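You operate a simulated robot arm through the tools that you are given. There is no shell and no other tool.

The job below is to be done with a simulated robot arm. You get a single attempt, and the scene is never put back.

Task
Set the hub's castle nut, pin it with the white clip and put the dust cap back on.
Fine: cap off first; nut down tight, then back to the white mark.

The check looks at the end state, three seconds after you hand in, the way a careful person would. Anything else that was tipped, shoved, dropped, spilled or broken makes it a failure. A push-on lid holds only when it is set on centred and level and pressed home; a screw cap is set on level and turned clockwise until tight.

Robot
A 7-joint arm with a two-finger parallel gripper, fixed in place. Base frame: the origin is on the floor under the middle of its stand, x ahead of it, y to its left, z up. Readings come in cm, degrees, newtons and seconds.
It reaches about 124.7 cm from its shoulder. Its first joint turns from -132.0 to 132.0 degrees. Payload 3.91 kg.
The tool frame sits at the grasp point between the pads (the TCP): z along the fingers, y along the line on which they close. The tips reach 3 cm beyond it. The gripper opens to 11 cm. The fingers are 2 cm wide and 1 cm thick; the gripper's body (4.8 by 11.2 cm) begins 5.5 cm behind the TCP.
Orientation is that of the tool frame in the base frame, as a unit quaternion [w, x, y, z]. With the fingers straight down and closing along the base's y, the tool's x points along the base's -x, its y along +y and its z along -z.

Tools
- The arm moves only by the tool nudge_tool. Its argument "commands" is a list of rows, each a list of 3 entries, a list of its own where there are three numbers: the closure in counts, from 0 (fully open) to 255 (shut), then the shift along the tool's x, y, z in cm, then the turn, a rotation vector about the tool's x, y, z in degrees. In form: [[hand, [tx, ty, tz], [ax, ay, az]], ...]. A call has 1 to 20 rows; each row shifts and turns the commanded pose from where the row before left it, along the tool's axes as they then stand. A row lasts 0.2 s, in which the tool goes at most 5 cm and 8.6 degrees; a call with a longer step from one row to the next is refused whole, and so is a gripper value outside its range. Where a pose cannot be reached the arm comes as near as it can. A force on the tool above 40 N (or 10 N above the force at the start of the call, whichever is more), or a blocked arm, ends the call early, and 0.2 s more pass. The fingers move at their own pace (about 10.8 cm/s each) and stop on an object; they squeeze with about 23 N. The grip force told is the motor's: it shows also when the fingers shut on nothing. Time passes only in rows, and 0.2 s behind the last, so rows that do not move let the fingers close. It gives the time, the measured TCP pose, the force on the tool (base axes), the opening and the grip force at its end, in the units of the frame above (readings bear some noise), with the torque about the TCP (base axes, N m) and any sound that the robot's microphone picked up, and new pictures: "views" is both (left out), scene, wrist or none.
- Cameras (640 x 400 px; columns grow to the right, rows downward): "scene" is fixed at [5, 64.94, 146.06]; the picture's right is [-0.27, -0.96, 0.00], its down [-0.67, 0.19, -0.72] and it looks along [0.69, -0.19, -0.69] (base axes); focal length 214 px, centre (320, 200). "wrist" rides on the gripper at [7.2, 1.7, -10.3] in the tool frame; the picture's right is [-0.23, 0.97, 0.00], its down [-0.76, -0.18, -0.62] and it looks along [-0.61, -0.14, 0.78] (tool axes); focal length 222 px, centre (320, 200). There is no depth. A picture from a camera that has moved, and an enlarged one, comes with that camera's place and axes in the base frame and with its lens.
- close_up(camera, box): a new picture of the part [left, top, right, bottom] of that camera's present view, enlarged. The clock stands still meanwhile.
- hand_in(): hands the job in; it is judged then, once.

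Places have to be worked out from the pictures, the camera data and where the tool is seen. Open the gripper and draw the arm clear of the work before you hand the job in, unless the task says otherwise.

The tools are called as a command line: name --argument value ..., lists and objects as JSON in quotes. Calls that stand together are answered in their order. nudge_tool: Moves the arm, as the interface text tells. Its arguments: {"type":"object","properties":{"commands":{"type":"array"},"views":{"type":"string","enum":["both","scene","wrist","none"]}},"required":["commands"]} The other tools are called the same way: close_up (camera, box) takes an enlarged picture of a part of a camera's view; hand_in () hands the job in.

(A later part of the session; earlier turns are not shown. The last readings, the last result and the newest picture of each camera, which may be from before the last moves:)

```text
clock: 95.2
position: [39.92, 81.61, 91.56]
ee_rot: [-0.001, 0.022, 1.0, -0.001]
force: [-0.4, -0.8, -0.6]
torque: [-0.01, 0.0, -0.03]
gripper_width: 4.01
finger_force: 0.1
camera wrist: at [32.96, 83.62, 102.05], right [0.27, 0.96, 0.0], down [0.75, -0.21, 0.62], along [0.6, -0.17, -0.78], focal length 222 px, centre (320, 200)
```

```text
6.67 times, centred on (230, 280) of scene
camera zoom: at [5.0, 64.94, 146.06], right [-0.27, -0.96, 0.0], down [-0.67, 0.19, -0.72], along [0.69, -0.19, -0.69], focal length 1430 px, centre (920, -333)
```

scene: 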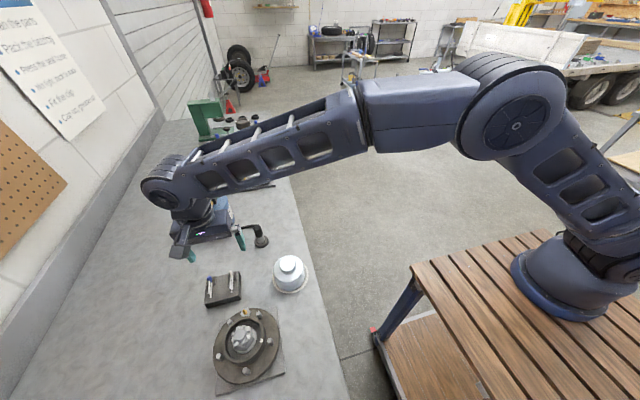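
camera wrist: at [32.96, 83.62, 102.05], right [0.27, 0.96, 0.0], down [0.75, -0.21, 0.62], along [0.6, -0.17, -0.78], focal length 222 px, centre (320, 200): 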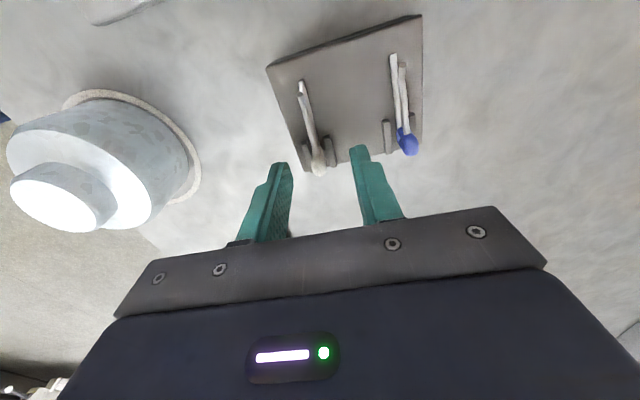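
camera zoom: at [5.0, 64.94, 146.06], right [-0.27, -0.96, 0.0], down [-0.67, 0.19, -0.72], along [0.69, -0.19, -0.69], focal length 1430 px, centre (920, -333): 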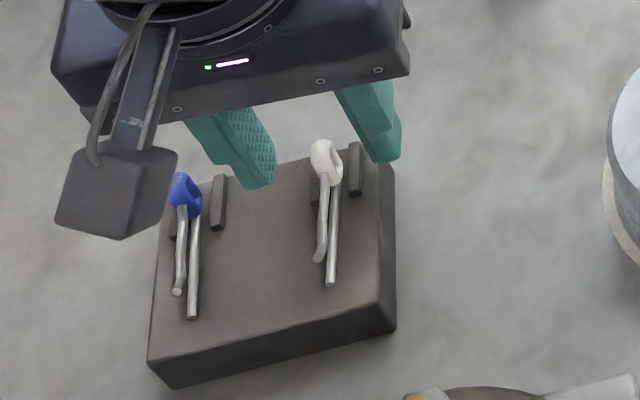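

The clip's leg is ~1.5° further round than my grip and the loop is nearly centred. I trim 1.5°, (−0.15, −0.06), lower 0.55 cm more, and close gently on the loop.

nudge_tool --commands '[[162, [-0.15, -0.06, 0], [0, 0, 1.5]], [162, [0, 0, 0.3], [0, 0, 0]], [162, [0, 0, 0.25], [0, 0, 0]], [162, [0, 0, 0], [0, 0, 0]], [200, [0, 0, 0], [0, 0, 0]], [220, [0, 0, 0], [0, 0, 0]], [255, [0, 0, 0], [0, 0, 0]], [255, [0, 0, 0], [0, 0, 0]]]' --views "wrist"

close_up --camera "wrist" --box '[250, 80, 400, 220]'

close_up --camera "scene" --box '[195, 250, 265, 310]'

```text
clock: 97.0
position: [40.09, 81.37, 90.99]
ee_rot: [0.0, 0.035, 0.999, -0.001]
force: [-0.3, -0.6, 0.7]
torque: [0.01, 0.01, -0.03]
gripper_width: 0.69
finger_force: 23.2
camera wrist: at [33.17, 83.75, 101.5], right [0.29, 0.96, 0.0], down [0.75, -0.23, 0.62], along [0.6, -0.18, -0.78], focal length 222 px, centre (320, 200)
```

wrist: 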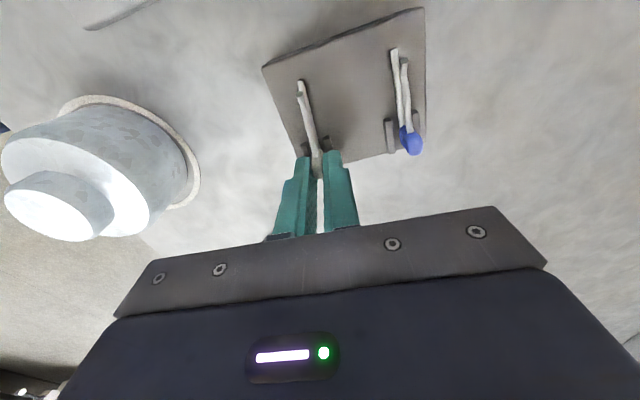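

```text
2.86 times, centred on (325, 150) of wrist
camera zoom: at [33.17, 83.75, 101.5], right [0.29, 0.96, 0.0], down [0.75, -0.23, 0.62], along [0.6, -0.18, -0.78], focal length 635 px, centre (306, 343)
```

zoom: 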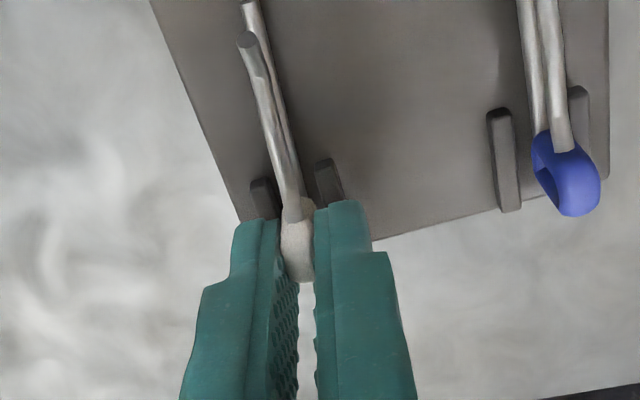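

```text
6.67 times, centred on (230, 280) of scene
camera zoom: at [5.0, 64.94, 146.06], right [-0.27, -0.96, 0.0], down [-0.67, 0.19, -0.72], along [0.69, -0.19, -0.69], focal length 1430 px, centre (920, -333)
```

zoom: 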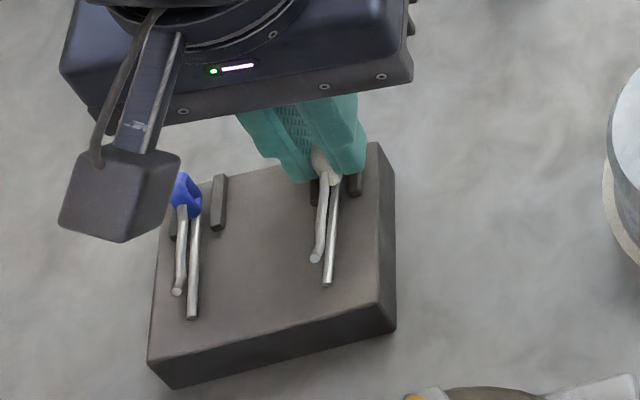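

The loop is held at 0.69 cm with 23 N. I lift straight up out of the posts and check the clip hangs true.

nudge_tool --commands '[[255, [0, 0, -0.4], [0, 0, 0]], [255, [0, 0, -0.6], [0, 0, 0]], [255, [0, 0, -1.0], [0, 0, 0]], [255, [0, 0, -1.5], [0, 0, 0]], [255, [0, 0, -1.5], [0, 0, 0]], [255, [0, 0, -2.0], [0, 0, 0]], [255, [0, 0, -2.0], [0, 0, 0]], [255, [0, 0, 0], [0, 0, 0]]]' --views "both"

close_up --camera "wrist" --box '[250, 60, 400, 200]'

close_up --camera "scene" --box '[190, 230, 270, 310]'

```text
clock: 98.8
position: [40.38, 81.44, 100.08]
ee_rot: [0.0, 0.035, 0.999, -0.001]
force: [0.3, -0.4, 0.1]
torque: [-0.01, -0.01, -0.02]
gripper_width: 0.7
finger_force: 23.3
camera wrist: at [33.2, 83.76, 110.54], right [0.29, 0.96, 0.0], down [0.75, -0.23, 0.62], along [0.6, -0.18, -0.78], focal length 222 px, centre (320, 200)
```

scene: 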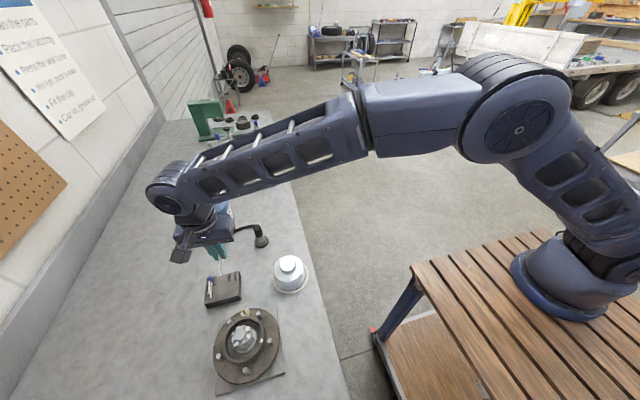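
wrist: 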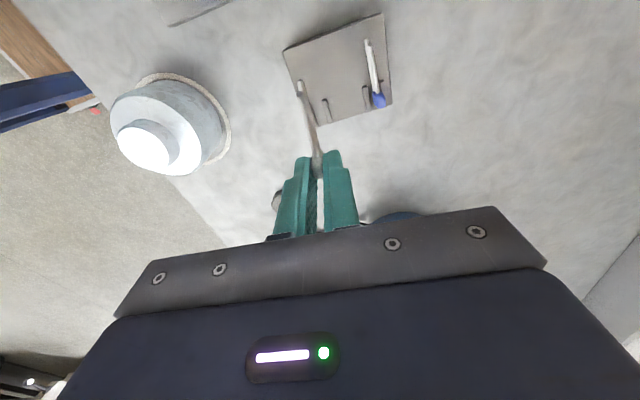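

```text
2.86 times, centred on (325, 130) of wrist
camera zoom: at [33.2, 83.76, 110.54], right [0.29, 0.96, 0.0], down [0.75, -0.23, 0.62], along [0.6, -0.18, -0.78], focal length 635 px, centre (306, 400)
```

zoom: 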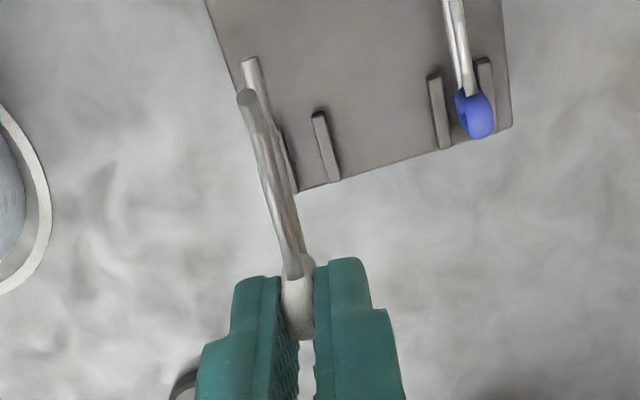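

```text
5.00 times, centred on (230, 270) of scene
camera zoom: at [5.0, 64.94, 146.06], right [-0.27, -0.96, 0.0], down [-0.67, 0.19, -0.72], along [0.69, -0.19, -0.69], focal length 1072 px, centre (770, -150)
```

zoom: 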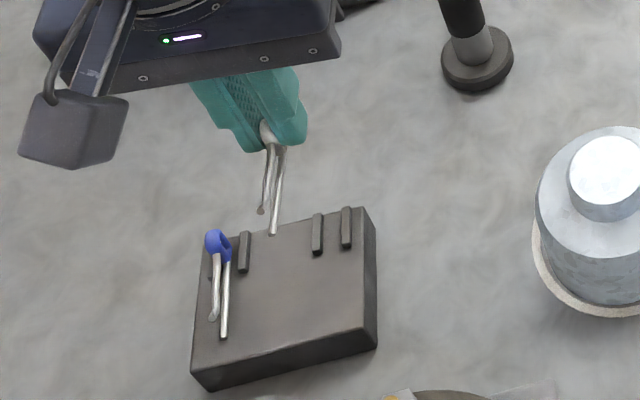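

The clip hangs true: its straight leg runs along tool x at tool y≈0.03, tip at tool x≈4.95, z≈3.7. I square the yaw to 180° and carry it to the +x side of the hub, tip just short of the nut and still high.

nudge_tool --commands '[[255, [0, 0, 0], [0, 0, -4]], [255, [2.5, -0.9, 0], [0, 0, 0]], [255, [2.5, -0.9, 0], [0, 0, 0]], [255, [2.5, -0.9, 0], [0, 0, 0]], [255, [2.3, -0.95, 0], [0, 0, 0]], [255, [0, 0, 0], [0, 0, 0]], [255, [0, 0, 0], [0, 0, 0]]]' --views "both"

close_up --camera "wrist" --box '[240, 30, 400, 180]'

close_up --camera "scene" --box '[200, 270, 290, 370]'

```text
clock: 100.4
position: [30.39, 77.96, 100.04]
ee_rot: [-0.001, 0.0, 1.0, -0.001]
force: [0.1, 1.3, 0.8]
torque: [-0.02, -0.01, -0.03]
gripper_width: 0.67
finger_force: 22.8
camera wrist: at [23.18, 79.64, 110.46], right [0.23, 0.97, 0.0], down [0.76, -0.18, 0.62], along [0.61, -0.14, -0.78], focal length 222 px, centre (320, 200)
```

scene: 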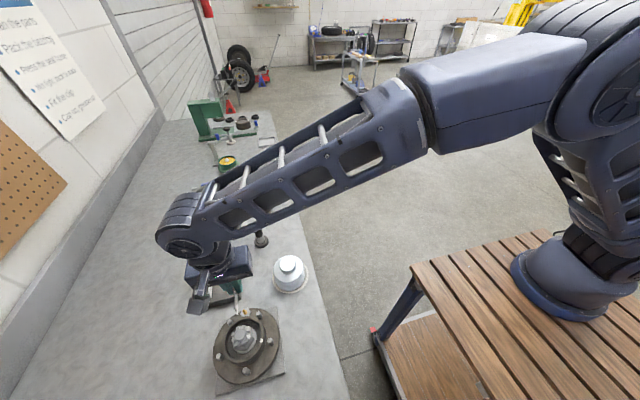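
wrist: 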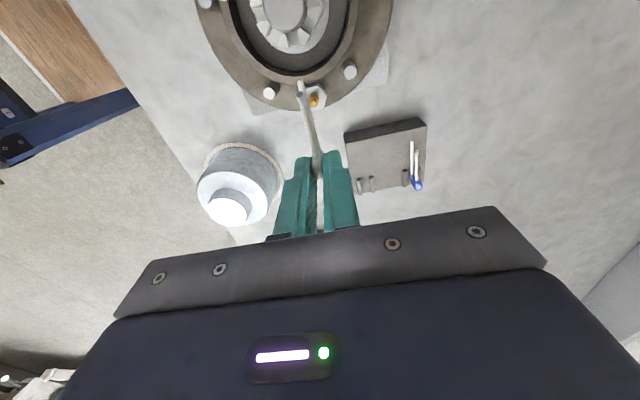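

```text
2.67 times, centred on (320, 105) of wrist
camera zoom: at [23.18, 79.64, 110.46], right [0.23, 0.97, 0.0], down [0.76, -0.18, 0.62], along [0.61, -0.14, -0.78], focal length 592 px, centre (320, 453)
```

zoom: 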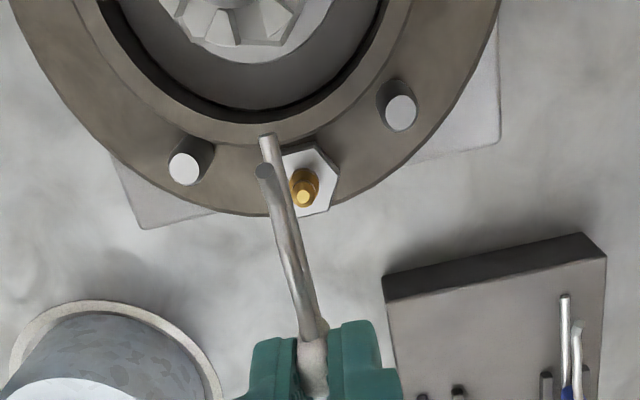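

```text
4.00 times, centred on (245, 320) of scene
camera zoom: at [5.0, 64.94, 146.06], right [-0.27, -0.96, 0.0], down [-0.67, 0.19, -0.72], along [0.69, -0.19, -0.69], focal length 858 px, centre (620, -280)
```

zoom: 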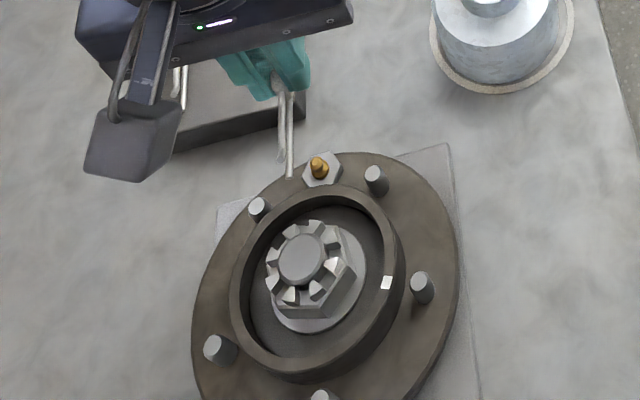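

Clear of everything. I lower to the insertion height (leg ≈93.58), shift y by −0.17, and bring the tip to just short of the crown for an alignment check.

nudge_tool --commands '[[255, [0, -0.17, 1.0], [0, 0, 0]], [255, [0, 0, 1.0], [0, 0, 0]], [255, [0, 0, 0.8], [0, 0, 0]], [255, [0.9, 0, 0], [0, 0, 0]], [255, [0, 0, 0], [0, 0, 0]], [255, [0, 0, 0], [0, 0, 0]]]' --views "both"

close_up --camera "wrist" --box '[240, 0, 400, 150]'

close_up --camera "scene" --box '[210, 290, 280, 360]'

```text
clock: 101.8
position: [29.52, 77.93, 97.11]
ee_rot: [0.0, 0.0, 1.0, -0.001]
force: [-0.5, 0.0, -1.0]
torque: [0.01, -0.01, 0.01]
gripper_width: 0.66
finger_force: 23.0
camera wrist: at [22.36, 79.46, 107.73], right [0.23, 0.97, 0.0], down [0.76, -0.18, 0.62], along [0.61, -0.14, -0.78], focal length 222 px, centre (320, 200)
```

scene: 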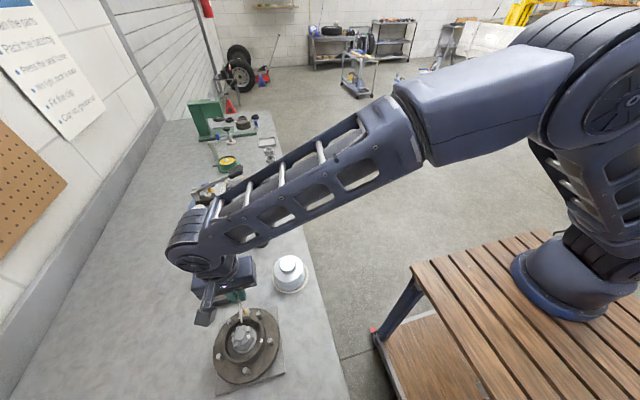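
wrist: 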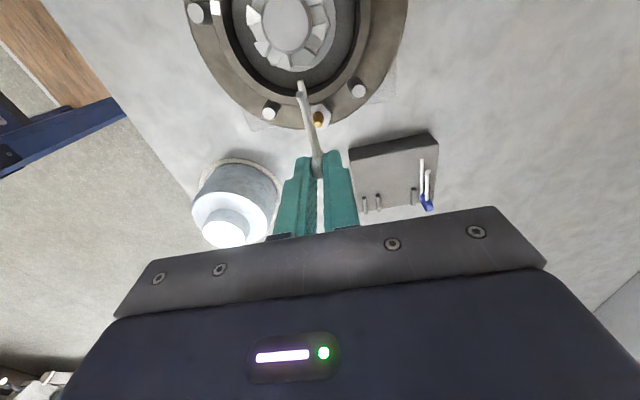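

```text
2.67 times, centred on (320, 75) of wrist
camera zoom: at [22.36, 79.46, 107.73], right [0.23, 0.97, 0.0], down [0.76, -0.18, 0.62], along [0.61, -0.14, -0.78], focal length 592 px, centre (320, 533)
```

zoom: 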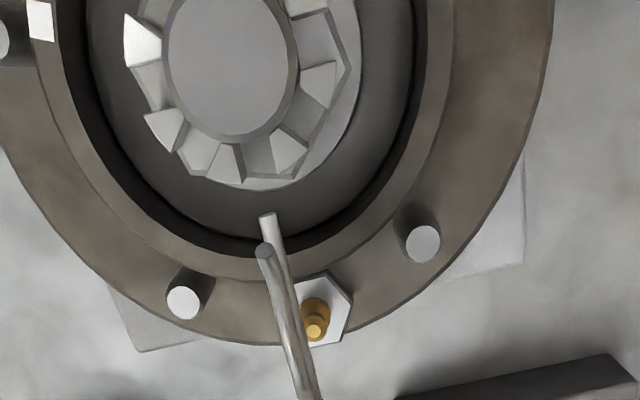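

```text
5.71 times, centred on (245, 325) of scene
camera zoom: at [5.0, 64.94, 146.06], right [-0.27, -0.96, 0.0], down [-0.67, 0.19, -0.72], along [0.69, -0.19, -0.69], focal length 1226 px, centre (749, -514)
```

zoom: 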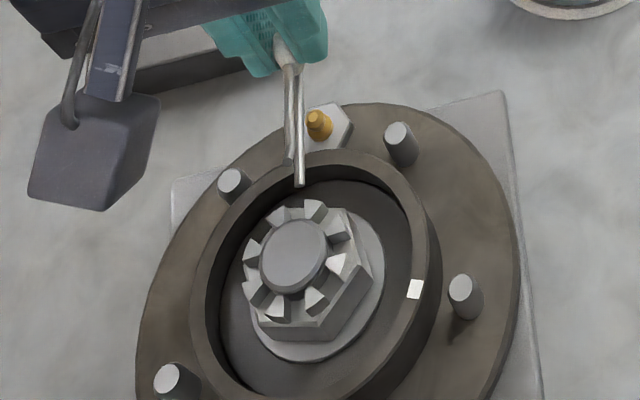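

I zoom tightly on the leg tip and the facing slot to compare their lines.

close_up --camera "wrist" --box '[270, 20, 340, 95]'

close_up --camera "scene" --box '[230, 305, 265, 345]'

```text
5.33 times, centred on (305, 58) of wrist
camera zoom: at [22.36, 79.46, 107.73], right [0.23, 0.97, 0.0], down [0.76, -0.18, 0.62], along [0.61, -0.14, -0.78], focal length 1185 px, centre (400, 960)
```

zoom: 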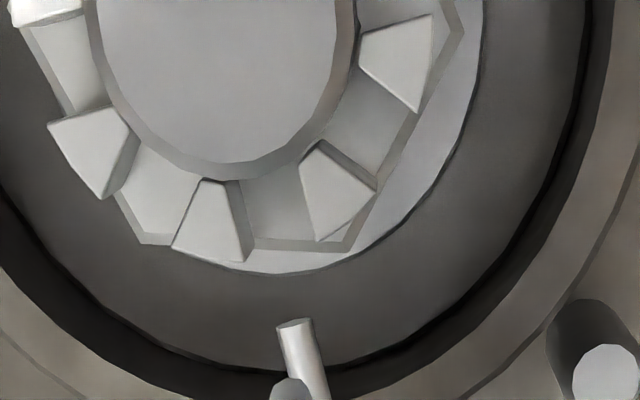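

```text
10.00 times, centred on (248, 325) of scene
camera zoom: at [5.0, 64.94, 146.06], right [-0.27, -0.96, 0.0], down [-0.67, 0.19, -0.72], along [0.69, -0.19, -0.69], focal length 2145 px, centre (1045, -1050)
```

zoom: 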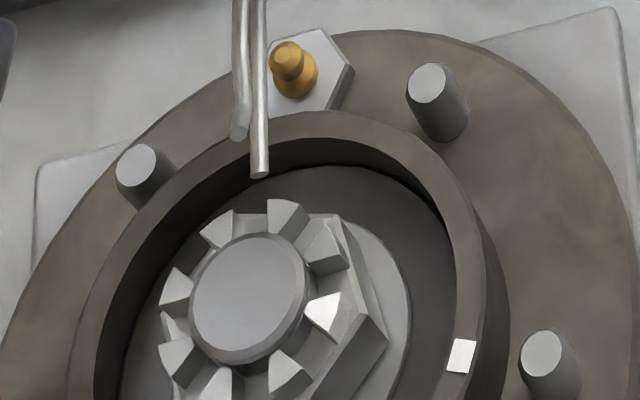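

Slot and leg agree to within ~0.3 mm in y, and my height chain puts the leg at ≈93.52 against the hole centre 93.46. I nudge +0.03 y, +0.06 up, and start inserting along −x in small steps.

nudge_tool --commands '[[255, [0, 0.03, -0.06], [0, 0, 0]], [255, [0.3, 0, 0], [0, 0, 0]], [255, [0.3, 0, 0], [0, 0, 0]], [255, [0.3, 0, 0], [0, 0, 0]], [255, [0.3, 0, 0], [0, 0, 0]], [255, [0, 0, 0], [0, 0, 0]]]' --views "both"

close_up --camera "wrist" --box '[260, 20, 350, 120]'

close_up --camera "scene" --box '[230, 305, 265, 345]'

```text
clock: 103.2
position: [28.39, 77.68, 97.33]
ee_rot: [0.0, 0.0, 1.0, 0.0]
force: [-0.2, 0.0, -0.2]
torque: [0.0, -0.03, 0.01]
gripper_width: 0.69
finger_force: 22.7
camera wrist: at [21.12, 79.48, 107.78], right [0.23, 0.97, 0.0], down [0.76, -0.18, 0.62], along [0.61, -0.14, -0.78], focal length 222 px, centre (320, 200)
```

scene: 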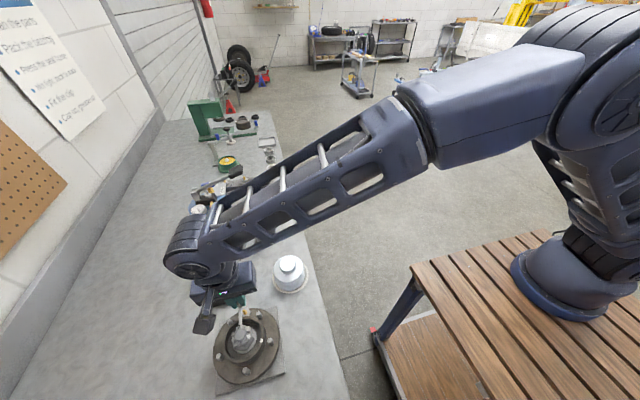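
wrist: 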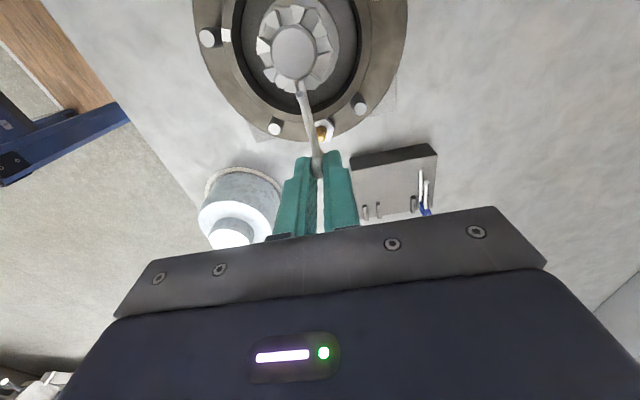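

```text
4.00 times, centred on (305, 70) of wrist
camera zoom: at [21.12, 79.48, 107.78], right [0.23, 0.97, 0.0], down [0.76, -0.18, 0.62], along [0.61, -0.14, -0.78], focal length 888 px, centre (380, 720)
```

zoom: 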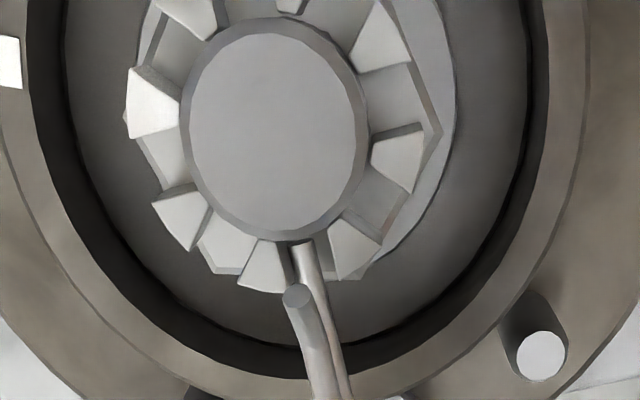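

```text
10.00 times, centred on (248, 325) of scene
camera zoom: at [5.0, 64.94, 146.06], right [-0.27, -0.96, 0.0], down [-0.67, 0.19, -0.72], along [0.69, -0.19, -0.69], focal length 2145 px, centre (1045, -1050)
```

zoom: 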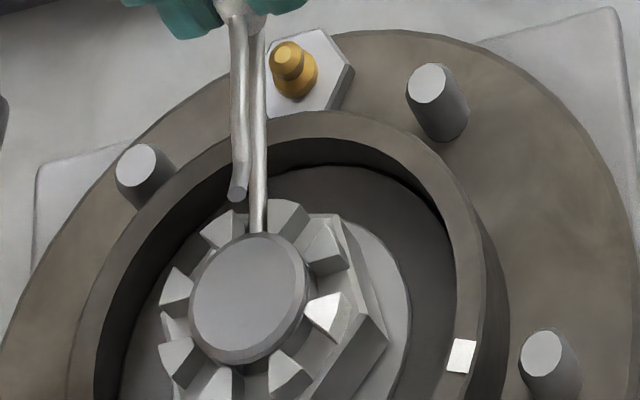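

The leg tip has entered the slot cleanly, about to pass under the spindle head, with no force. I continue in small steps, watching for resistance.

nudge_tool --commands '[[255, [0.2, 0, 0], [0, 0, 0]], [255, [0.2, 0, 0], [0, 0, 0]], [255, [0.2, 0, 0], [0, 0, 0]], [255, [0, 0, 0], [0, 0, 0]]]' --views "wrist"

close_up --camera "wrist" --box '[260, 30, 350, 130]'

```text
clock: 104.2
position: [27.64, 77.74, 97.27]
ee_rot: [-0.001, -0.001, 1.0, 0.0]
force: [0.0, 0.1, -0.8]
torque: [0.04, -0.01, 0.01]
gripper_width: 0.66
finger_force: 22.9
camera wrist: at [20.52, 79.45, 107.79], right [0.23, 0.97, 0.0], down [0.76, -0.18, 0.62], along [0.61, -0.14, -0.78], focal length 222 px, centre (320, 200)
```

wrist: 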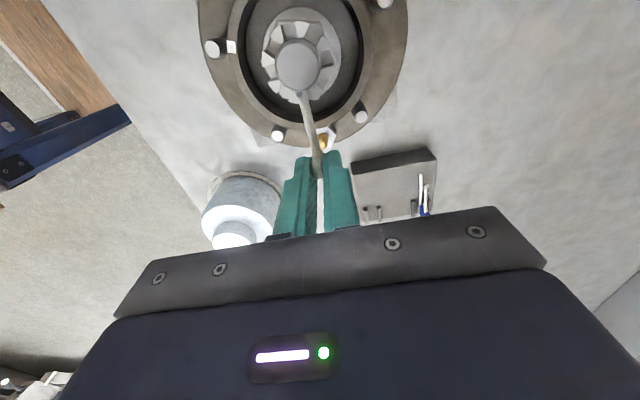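

```text
4.00 times, centred on (305, 80) of wrist
camera zoom: at [20.52, 79.45, 107.79], right [0.23, 0.97, 0.0], down [0.76, -0.18, 0.62], along [0.61, -0.14, -0.78], focal length 888 px, centre (380, 680)
```

zoom: 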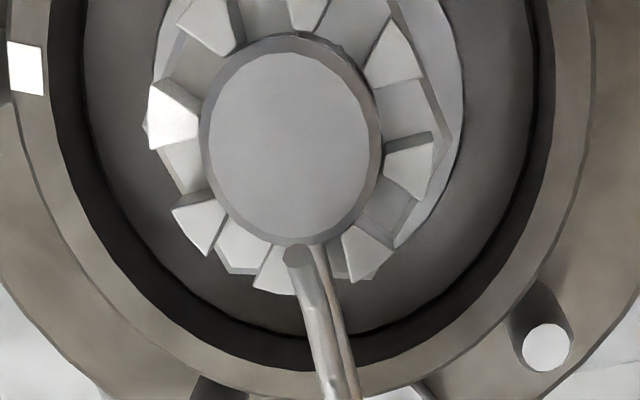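

The tip has gone under the head into the hole without force, and the kinked leg's flared end is reaching over the head. I continue inserting.

nudge_tool --commands '[[255, [0.25, 0, 0], [0, 0, 0]], [255, [0.25, 0, 0], [0, 0, 0]], [255, [0.25, 0, 0], [0, 0, 0]], [255, [0.25, 0, 0], [0, 0, 0]], [255, [0, 0, 0], [0, 0, 0]]]' --views "wrist"

close_up --camera "wrist" --box '[260, 40, 350, 140]'

```text
clock: 105.4
position: [26.74, 77.66, 97.26]
ee_rot: [0.0, 0.0, 1.0, -0.001]
force: [0.3, -0.1, -1.4]
torque: [0.01, -0.03, -0.02]
gripper_width: 0.67
finger_force: 23.0
camera wrist: at [19.51, 79.46, 107.79], right [0.23, 0.97, 0.0], down [0.76, -0.18, 0.62], along [0.61, -0.14, -0.78], focal length 222 px, centre (320, 200)
```

wrist: 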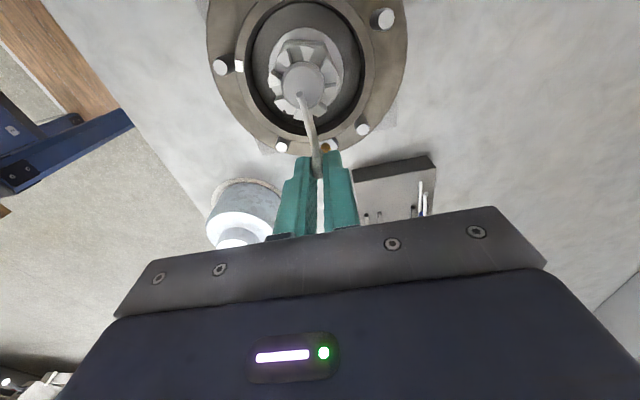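

```text
4.00 times, centred on (305, 90) of wrist
camera zoom: at [19.51, 79.46, 107.79], right [0.23, 0.97, 0.0], down [0.76, -0.18, 0.62], along [0.61, -0.14, -0.78], focal length 888 px, centre (380, 640)
```

zoom: 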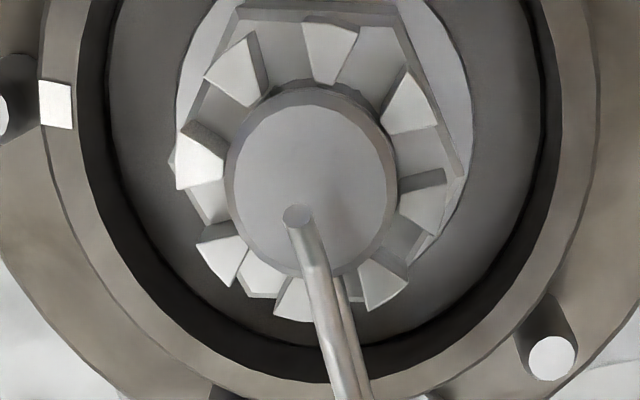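

Straight leg under, kinked leg over the head, still no load. I keep going another centimetre.

nudge_tool --commands '[[255, [0.25, 0, 0], [0, 0, 0]], [255, [0.25, 0, 0], [0, 0, 0]], [255, [0.25, 0, 0], [0, 0, 0]], [255, [0.2, 0, 0], [0, 0, 0]], [255, [0, 0, 0], [0, 0, 0]]]' --views "both"

close_up --camera "wrist" --box '[260, 50, 350, 170]'

close_up --camera "scene" --box '[225, 305, 265, 350]'

```text
clock: 106.6
position: [25.7, 77.72, 97.2]
ee_rot: [0.0, 0.0, 1.0, -0.001]
force: [-0.1, 0.0, -1.0]
torque: [0.02, -0.02, 0.02]
gripper_width: 0.67
finger_force: 23.0
camera wrist: at [18.55, 79.48, 107.79], right [0.23, 0.97, 0.0], down [0.76, -0.18, 0.62], along [0.61, -0.14, -0.78], focal length 222 px, centre (320, 200)
```

scene: 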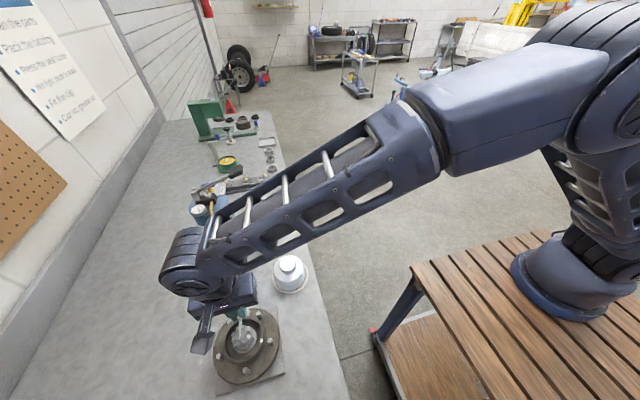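
wrist: 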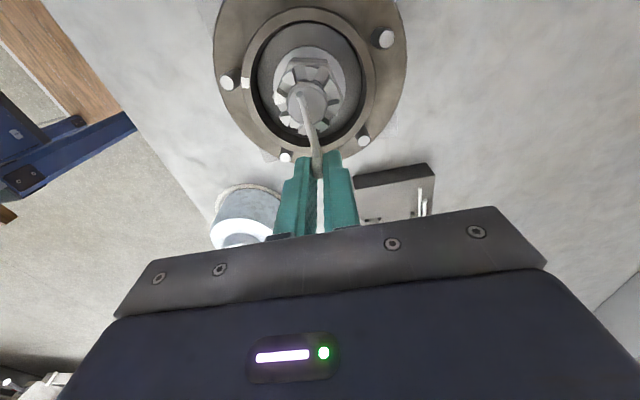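

```text
3.33 times, centred on (305, 110) of wrist
camera zoom: at [18.55, 79.48, 107.79], right [0.23, 0.97, 0.0], down [0.76, -0.18, 0.62], along [0.61, -0.14, -0.78], focal length 740 px, centre (370, 500)
```

zoom: 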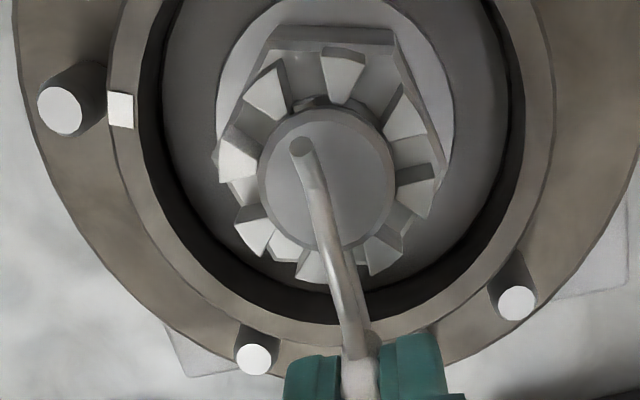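

```text
8.89 times, centred on (245, 328) of scene
camera zoom: at [5.0, 64.94, 146.06], right [-0.27, -0.96, 0.0], down [-0.67, 0.19, -0.72], along [0.69, -0.19, -0.69], focal length 1906 px, centre (987, -933)
```

zoom: 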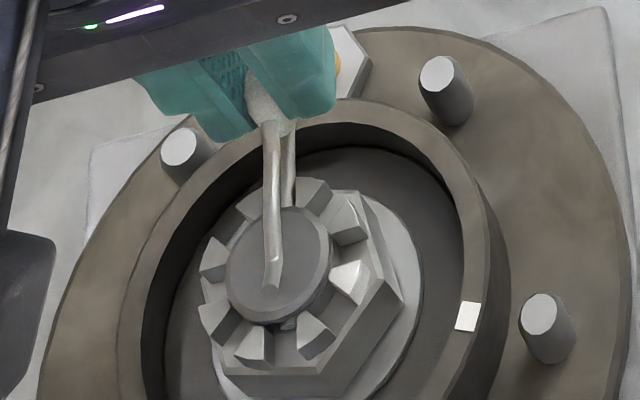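

Still free; the loop is about 0.9 cm from the crown. I push on in 2 mm steps until the loop meets the nut.

nudge_tool --commands '[[255, [0.2, 0, 0], [0, 0, 0]], [255, [0.2, 0, 0], [0, 0, 0]], [255, [0.15, 0, 0], [0, 0, 0]], [255, [0, 0, 0], [0, 0, 0]]]' --views "wrist"

close_up --camera "wrist" --box '[260, 60, 350, 180]'

close_up --camera "scene" --box '[225, 305, 265, 350]'

```text
clock: 107.6
position: [25.09, 77.77, 97.35]
ee_rot: [0.0, -0.001, 1.0, -0.001]
force: [-0.3, -0.3, 0.6]
torque: [-0.02, 0.01, 0.01]
gripper_width: 0.69
finger_force: 23.2
camera wrist: at [18.0, 79.48, 107.78], right [0.23, 0.97, 0.0], down [0.76, -0.18, 0.62], along [0.61, -0.14, -0.78], focal length 222 px, centre (320, 200)
```

wrist: 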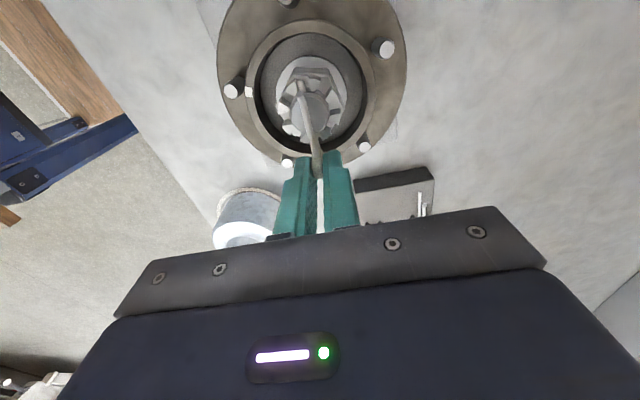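

```text
3.33 times, centred on (305, 120) of wrist
camera zoom: at [18.0, 79.48, 107.78], right [0.23, 0.97, 0.0], down [0.76, -0.18, 0.62], along [0.61, -0.14, -0.78], focal length 740 px, centre (370, 467)
```

zoom: 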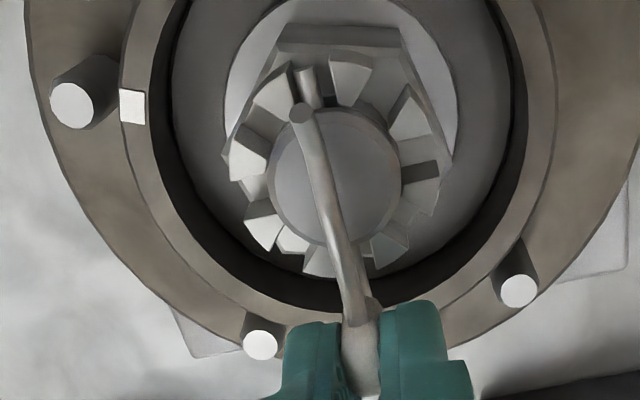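

```text
8.89 times, centred on (245, 328) of scene
camera zoom: at [5.0, 64.94, 146.06], right [-0.27, -0.96, 0.0], down [-0.67, 0.19, -0.72], along [0.69, -0.19, -0.69], focal length 1906 px, centre (987, -933)
```

zoom: 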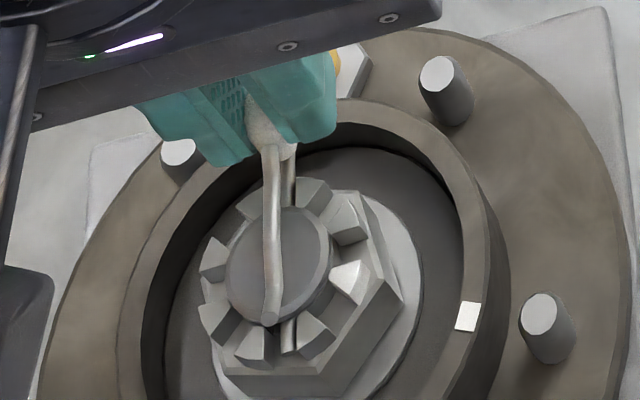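

The straight leg's tip now emerges from the opposite slot. I push the last few millimetres in 1 mm steps to seat the loop against the crown.

nudge_tool --commands '[[255, [0.1, 0, 0], [0, 0, 0]], [255, [0.1, 0, 0], [0, 0, 0]], [255, [0, 0, 0], [0, 0, 0]]]' --views "none"

nudge_tool --commands '[[255, [0.1, 0, 0], [0, 0, 0]], [255, [0, 0, 0], [0, 0, 0]]]' --views "wrist"

close_up --camera "wrist" --box '[260, 60, 350, 180]'

close_up --camera "scene" --box '[225, 305, 265, 350]'

```text
clock: 108.4
position: [25.05, 77.71, 97.29]
ee_rot: [-0.001, 0.001, 1.0, -0.001]
force: [-0.4, -0.1, -0.8]
torque: [-0.02, -0.01, 0.03]
gripper_width: 0.68
finger_force: 23.1
```

```text
clock: 109.0
position: [24.96, 77.71, 97.27]
ee_rot: [0.001, 0.0, 1.0, -0.001]
force: [0.2, -0.8, 0.5]
torque: [0.02, 0.03, 0.04]
gripper_width: 0.67
finger_force: 23.3
camera wrist: at [17.73, 79.48, 107.77], right [0.23, 0.97, 0.0], down [0.76, -0.18, 0.62], along [0.61, -0.14, -0.78], focal length 222 px, centre (320, 200)
```

wrist: 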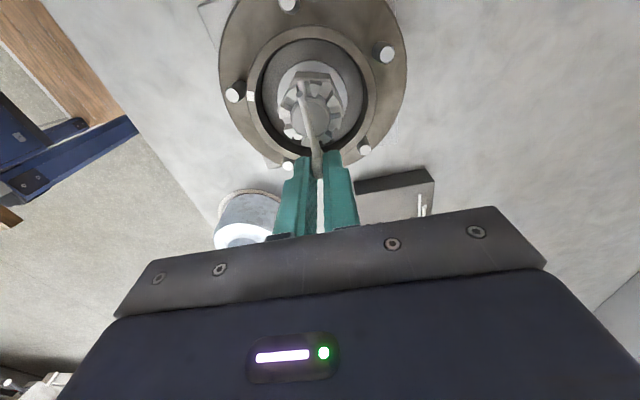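

```text
3.33 times, centred on (305, 120) of wrist
camera zoom: at [17.73, 79.48, 107.77], right [0.23, 0.97, 0.0], down [0.76, -0.18, 0.62], along [0.61, -0.14, -0.78], focal length 740 px, centre (370, 467)
```

zoom: 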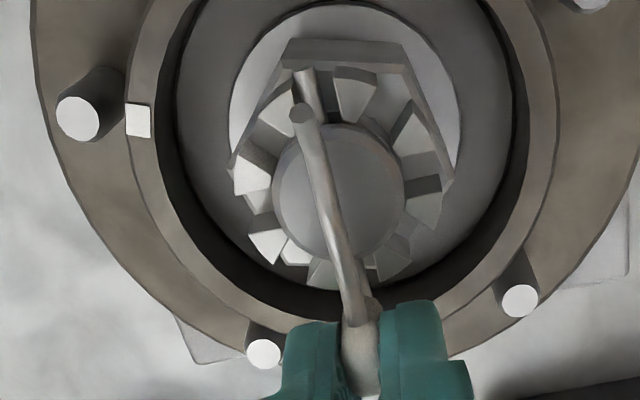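

```text
8.89 times, centred on (245, 328) of scene
camera zoom: at [5.0, 64.94, 146.06], right [-0.27, -0.96, 0.0], down [-0.67, 0.19, -0.72], along [0.69, -0.19, -0.69], focal length 1906 px, centre (987, -933)
```

zoom: 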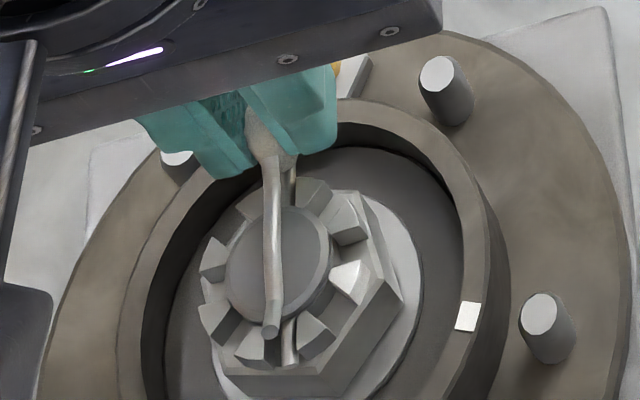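

Still unloaded; the loop hasn't met the crown yet. I continue in 1 mm steps and read the force each time.

nudge_tool --commands '[[255, [0.1, 0, 0], [0, 0, 0]], [255, [0, 0, 0], [0, 0, 0]]]' --views "none"

nudge_tool --commands '[[255, [0.1, 0, 0], [0, 0, 0]], [255, [0, 0, 0], [0, 0, 0]]]' --views "none"

nudge_tool --commands '[[255, [0.1, 0, 0], [0, 0, 0]], [255, [0, 0, 0], [0, 0, 0]]]' --views "wrist"

close_up --camera "wrist" --box '[260, 60, 350, 180]'

close_up --camera "scene" --box '[225, 305, 265, 350]'

```text
clock: 109.6
position: [24.73, 77.77, 97.3]
ee_rot: [0.001, 0.0, 1.0, -0.001]
force: [3.4, 0.2, -0.4]
torque: [-0.03, -0.09, 0.02]
gripper_width: 0.66
finger_force: 22.6
```

```text
clock: 110.2
position: [24.77, 77.76, 97.33]
ee_rot: [0.0, 0.001, 1.0, -0.001]
force: [8.9, -0.3, 0.3]
torque: [0.01, -0.3, 0.03]
gripper_width: 0.68
finger_force: 22.7
```

```text
clock: 110.8
position: [24.71, 77.7, 97.26]
ee_rot: [-0.001, 0.0, 1.0, -0.001]
force: [18.0, -0.2, 0.5]
torque: [0.0, -0.65, 0.03]
gripper_width: 0.67
finger_force: 22.9
camera wrist: at [17.59, 79.47, 107.74], right [0.23, 0.97, 0.0], down [0.76, -0.18, 0.62], along [0.61, -0.14, -0.78], focal length 222 px, centre (320, 200)
```

wrist: 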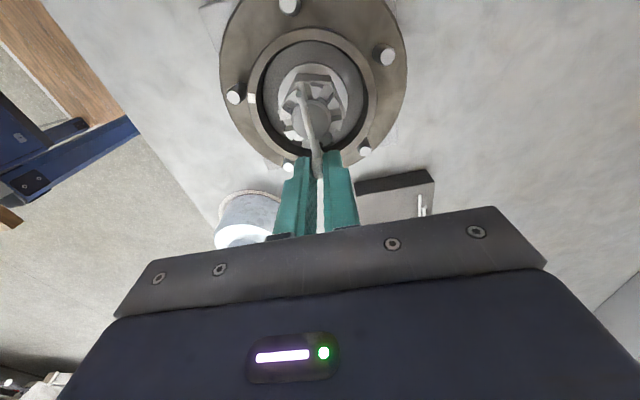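

```text
3.33 times, centred on (305, 120) of wrist
camera zoom: at [17.59, 79.47, 107.74], right [0.23, 0.97, 0.0], down [0.76, -0.18, 0.62], along [0.61, -0.14, -0.78], focal length 740 px, centre (370, 467)
```

zoom: 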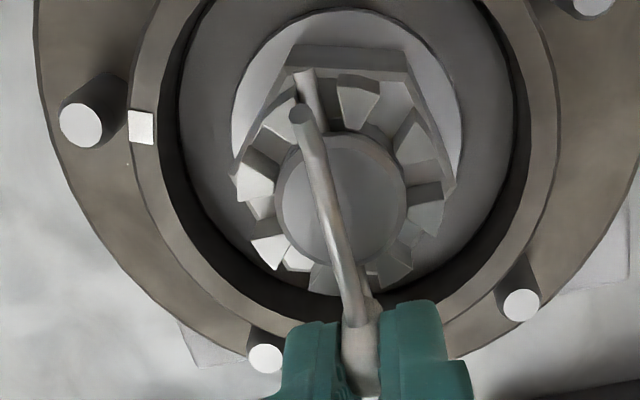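

```text
8.89 times, centred on (245, 328) of scene
camera zoom: at [5.0, 64.94, 146.06], right [-0.27, -0.96, 0.0], down [-0.67, 0.19, -0.72], along [0.69, -0.19, -0.69], focal length 1906 px, centre (987, -933)
```

zoom: 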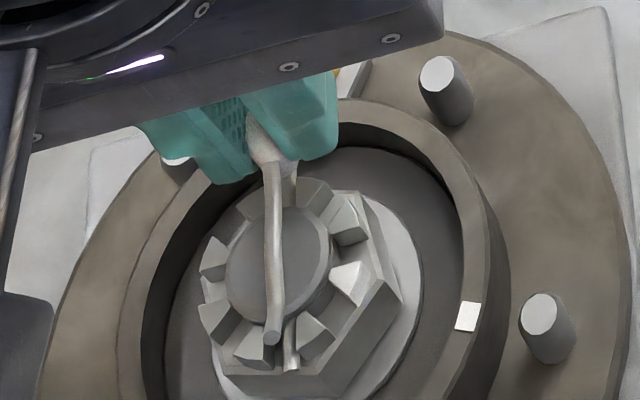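

The loop has met the crown: 18 N in x acting at leg height. I ease off 1 mm, then lower slightly so the clip rests before releasing it.

nudge_tool --commands '[[255, [-0.12, 0, 0], [0, 0, 0]], [255, [0, 0, 0.08], [0, 0, 0]], [255, [0, 0, 0], [0, 0, 0]]]' --views "none"

nudge_tool --commands '[[255, [0, 0, 0.08], [0, 0, 0]], [255, [0, 0, 0], [0, 0, 0]]]' --views "none"

nudge_tool --commands '[[255, [0, 0, 0.08], [0, 0, 0]], [255, [0, 0, 0], [0, 0, 0]]]' --views "wrist"

```text
clock: 111.6
position: [24.7, 77.68, 97.18]
ee_rot: [0.001, 0.001, 1.0, -0.001]
force: [15.2, 1.0, 4.1]
torque: [0.03, -0.5, 0.0]
gripper_width: 0.67
finger_force: 23.4
```

```text
clock: 112.2
position: [24.75, 77.74, 97.09]
ee_rot: [0.0, 0.0, 1.0, -0.001]
force: [13.6, 2.2, 5.1]
torque: [0.04, -0.41, -0.04]
gripper_width: 0.66
finger_force: 22.8
```

```text
clock: 112.8
position: [24.75, 77.63, 96.91]
ee_rot: [0.0, 0.0, 1.0, -0.001]
force: [12.3, 0.5, 4.9]
torque: [0.03, -0.25, -0.06]
gripper_width: 0.69
finger_force: 22.4
camera wrist: at [17.58, 79.46, 107.49], right [0.23, 0.97, 0.0], down [0.76, -0.18, 0.62], along [0.61, -0.14, -0.78], focal length 222 px, centre (320, 200)
```

wrist: 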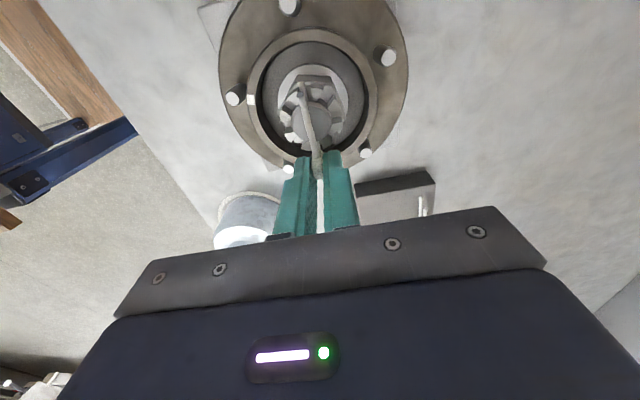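

The clip is home and settled a little lower. I open the fingers to release it and look.

nudge_tool --commands '[[225, [0, 0, 0], [0, 0, 0]], [200, [0, 0, 0], [0, 0, 0]], [175, [0, 0, 0], [0, 0, 0]], [175, [0, 0, 0], [0, 0, 0]]]' --views "both"

close_up --camera "wrist" --box '[260, 60, 370, 200]'

close_up --camera "scene" --box '[225, 305, 265, 350]'

```text
clock: 113.8
position: [24.6, 77.67, 97.05]
ee_rot: [-0.001, -0.001, 1.0, 0.0]
force: [-0.3, 0.2, -0.6]
torque: [0.0, 0.02, 0.01]
gripper_width: 3.47
finger_force: 0.2
camera wrist: at [17.55, 79.47, 107.5], right [0.23, 0.97, 0.0], down [0.76, -0.18, 0.62], along [0.61, -0.14, -0.78], focal length 222 px, centre (320, 200)
```

scene: 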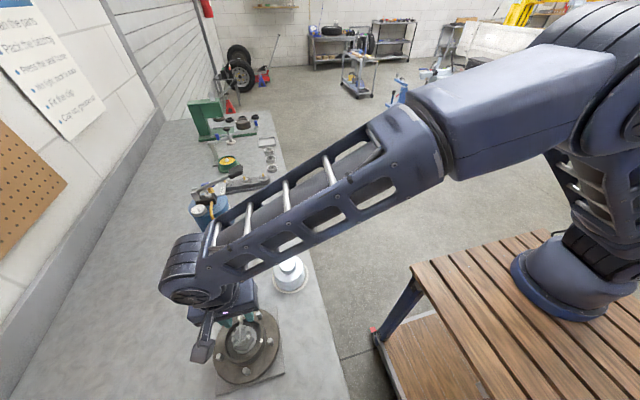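
wrist: 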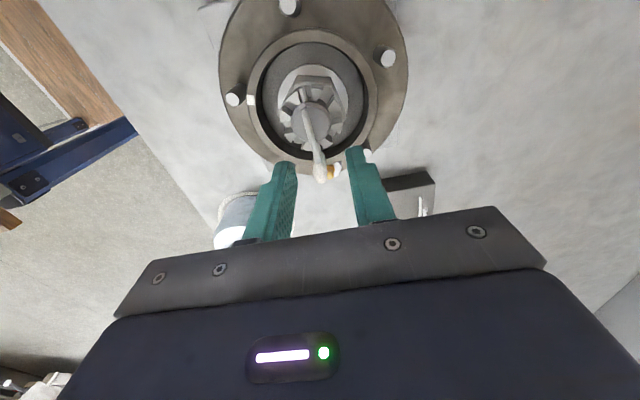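

```text
2.86 times, centred on (315, 130) of wrist
camera zoom: at [17.55, 79.47, 107.5], right [0.23, 0.97, 0.0], down [0.76, -0.18, 0.62], along [0.61, -0.14, -0.78], focal length 635 px, centre (334, 400)
```

zoom: 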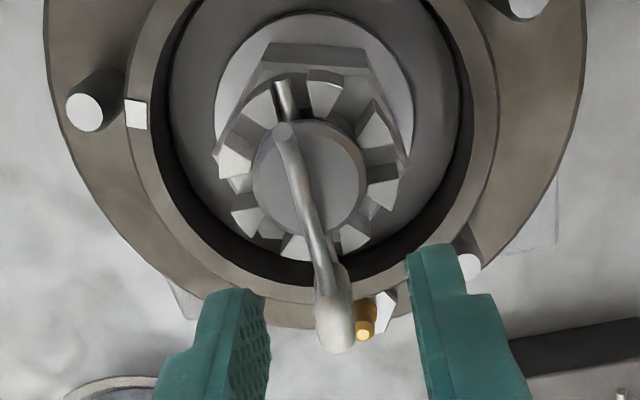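

```text
8.89 times, centred on (245, 328) of scene
camera zoom: at [5.0, 64.94, 146.06], right [-0.27, -0.96, 0.0], down [-0.67, 0.19, -0.72], along [0.69, -0.19, -0.69], focal length 1906 px, centre (987, -933)
```

zoom: 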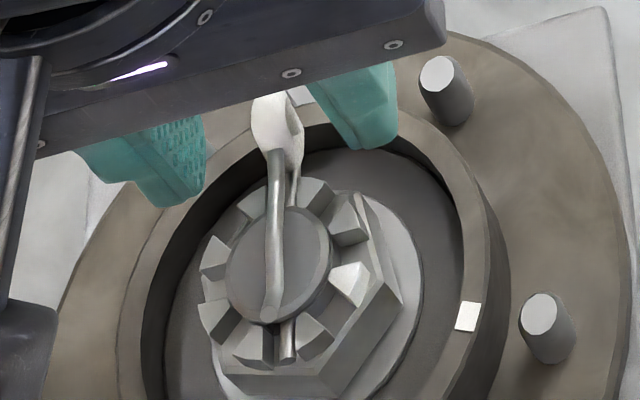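

The clip stays in: straight leg through the hole and out of the far slot, kinked leg over the head. I raise clear and take a level side view to judge how well it is seated.

nudge_tool --commands '[[175, [0, 0, -1.0], [0, 0, 0]], [175, [0, 0, -2.0], [0, 0, 0]], [100, [0, 0, -3.0], [0, 0, 0]], [0, [0, 0, 0], [0, 0, -8.36]], [0, [0, 0, 0], [0, 0, -8.36]], [0, [0, 0, 0], [0, 0, -8.36]], [0, [0, 0, 0], [0, 0, -8.36]], [0, [0, 0, 0], [0, 0, -8.36]], [0, [0, 0, 0], [0, 0, -8.36]], [0, [0, 0, 0], [0, 0, -8.36]], [0, [0, 0, 0], [0, 0, -8.36]], [0, [0, 0, 0], [0, 0, -8.36]], [0, [0, 0, 0], [0, 0, -8.36]], [0, [0, 0, 0], [0, 0, 0]]]' --views "none"

nudge_tool --commands '[[0, [3.06, 1.6, 0], [0, 0, 0]], [0, [3.06, 1.6, 0], [0, 0, 0]], [0, [3.06, 1.6, 0], [0, 0, 0]], [0, [0, 0, 0], [1.968, -8.338, 0]], [0, [0, 0, 0], [1.968, -8.338, 0]], [0, [0, 0, 0], [1.968, -8.338, 0]], [0, [0, 0, 0], [1.968, -8.338, 0]], [0, [0, 0, 0], [1.968, -8.338, 0]], [0, [0, 0, 0], [1.968, -8.338, 0]], [0, [2.4, 0.57, 1.96], [0, 0, 0]], [0, [2.4, 0.57, 1.96], [0, 0, 0]], [0, [2.4, 0.57, 1.96], [0, 0, 0]], [0, [0, 0, 0], [0, 0, 0]], [0, [0, 0, 0], [0, 0, 0]]]' --views "wrist"

close_up --camera "wrist" --box '[280, 165, 360, 225]'

```text
clock: 116.8
position: [24.82, 77.69, 103.02]
ee_rot: [0.0, -0.667, 0.745, 0.0]
force: [0.4, -0.1, -0.4]
torque: [-0.03, -0.01, 0.0]
gripper_width: 11.02
finger_force: 0.1
```

```text
clock: 119.8
position: [19.0, 68.91, 93.67]
ee_rot: [0.381, -0.601, 0.672, 0.207]
force: [0.2, -0.2, 0.4]
torque: [0.0, -0.01, -0.01]
gripper_width: 10.98
finger_force: 0.1
camera wrist: at [14.8, 57.12, 94.39], right [-0.94, 0.33, 0.0], down [0.0, 0.0, 1.0], along [0.33, 0.94, 0.0], focal length 222 px, centre (320, 200)
```

wrist: 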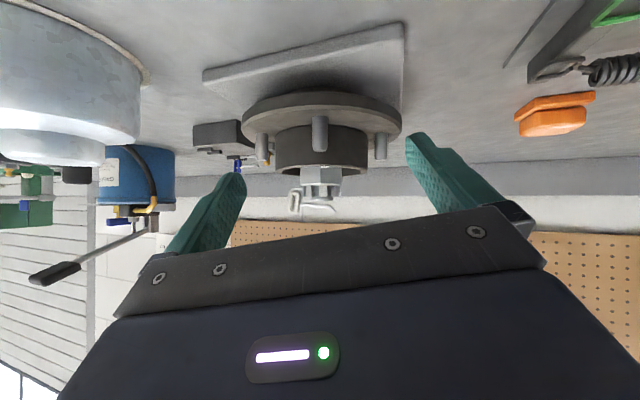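

```text
6.67 times, centred on (320, 195) of wrist
camera zoom: at [14.8, 57.12, 94.39], right [-0.94, 0.33, 0.0], down [0.0, 0.0, 1.0], along [0.33, 0.94, 0.0], focal length 1481 px, centre (320, 233)
```

zoom: 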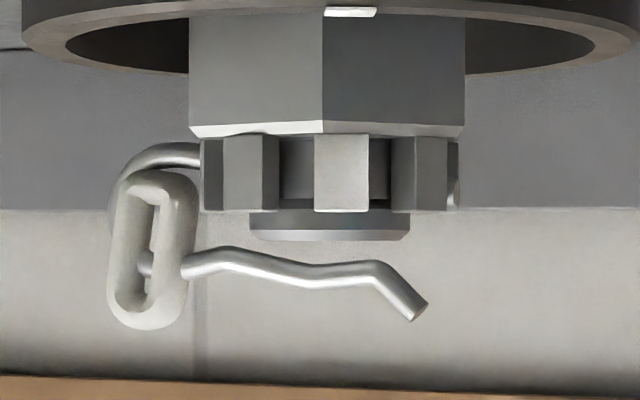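

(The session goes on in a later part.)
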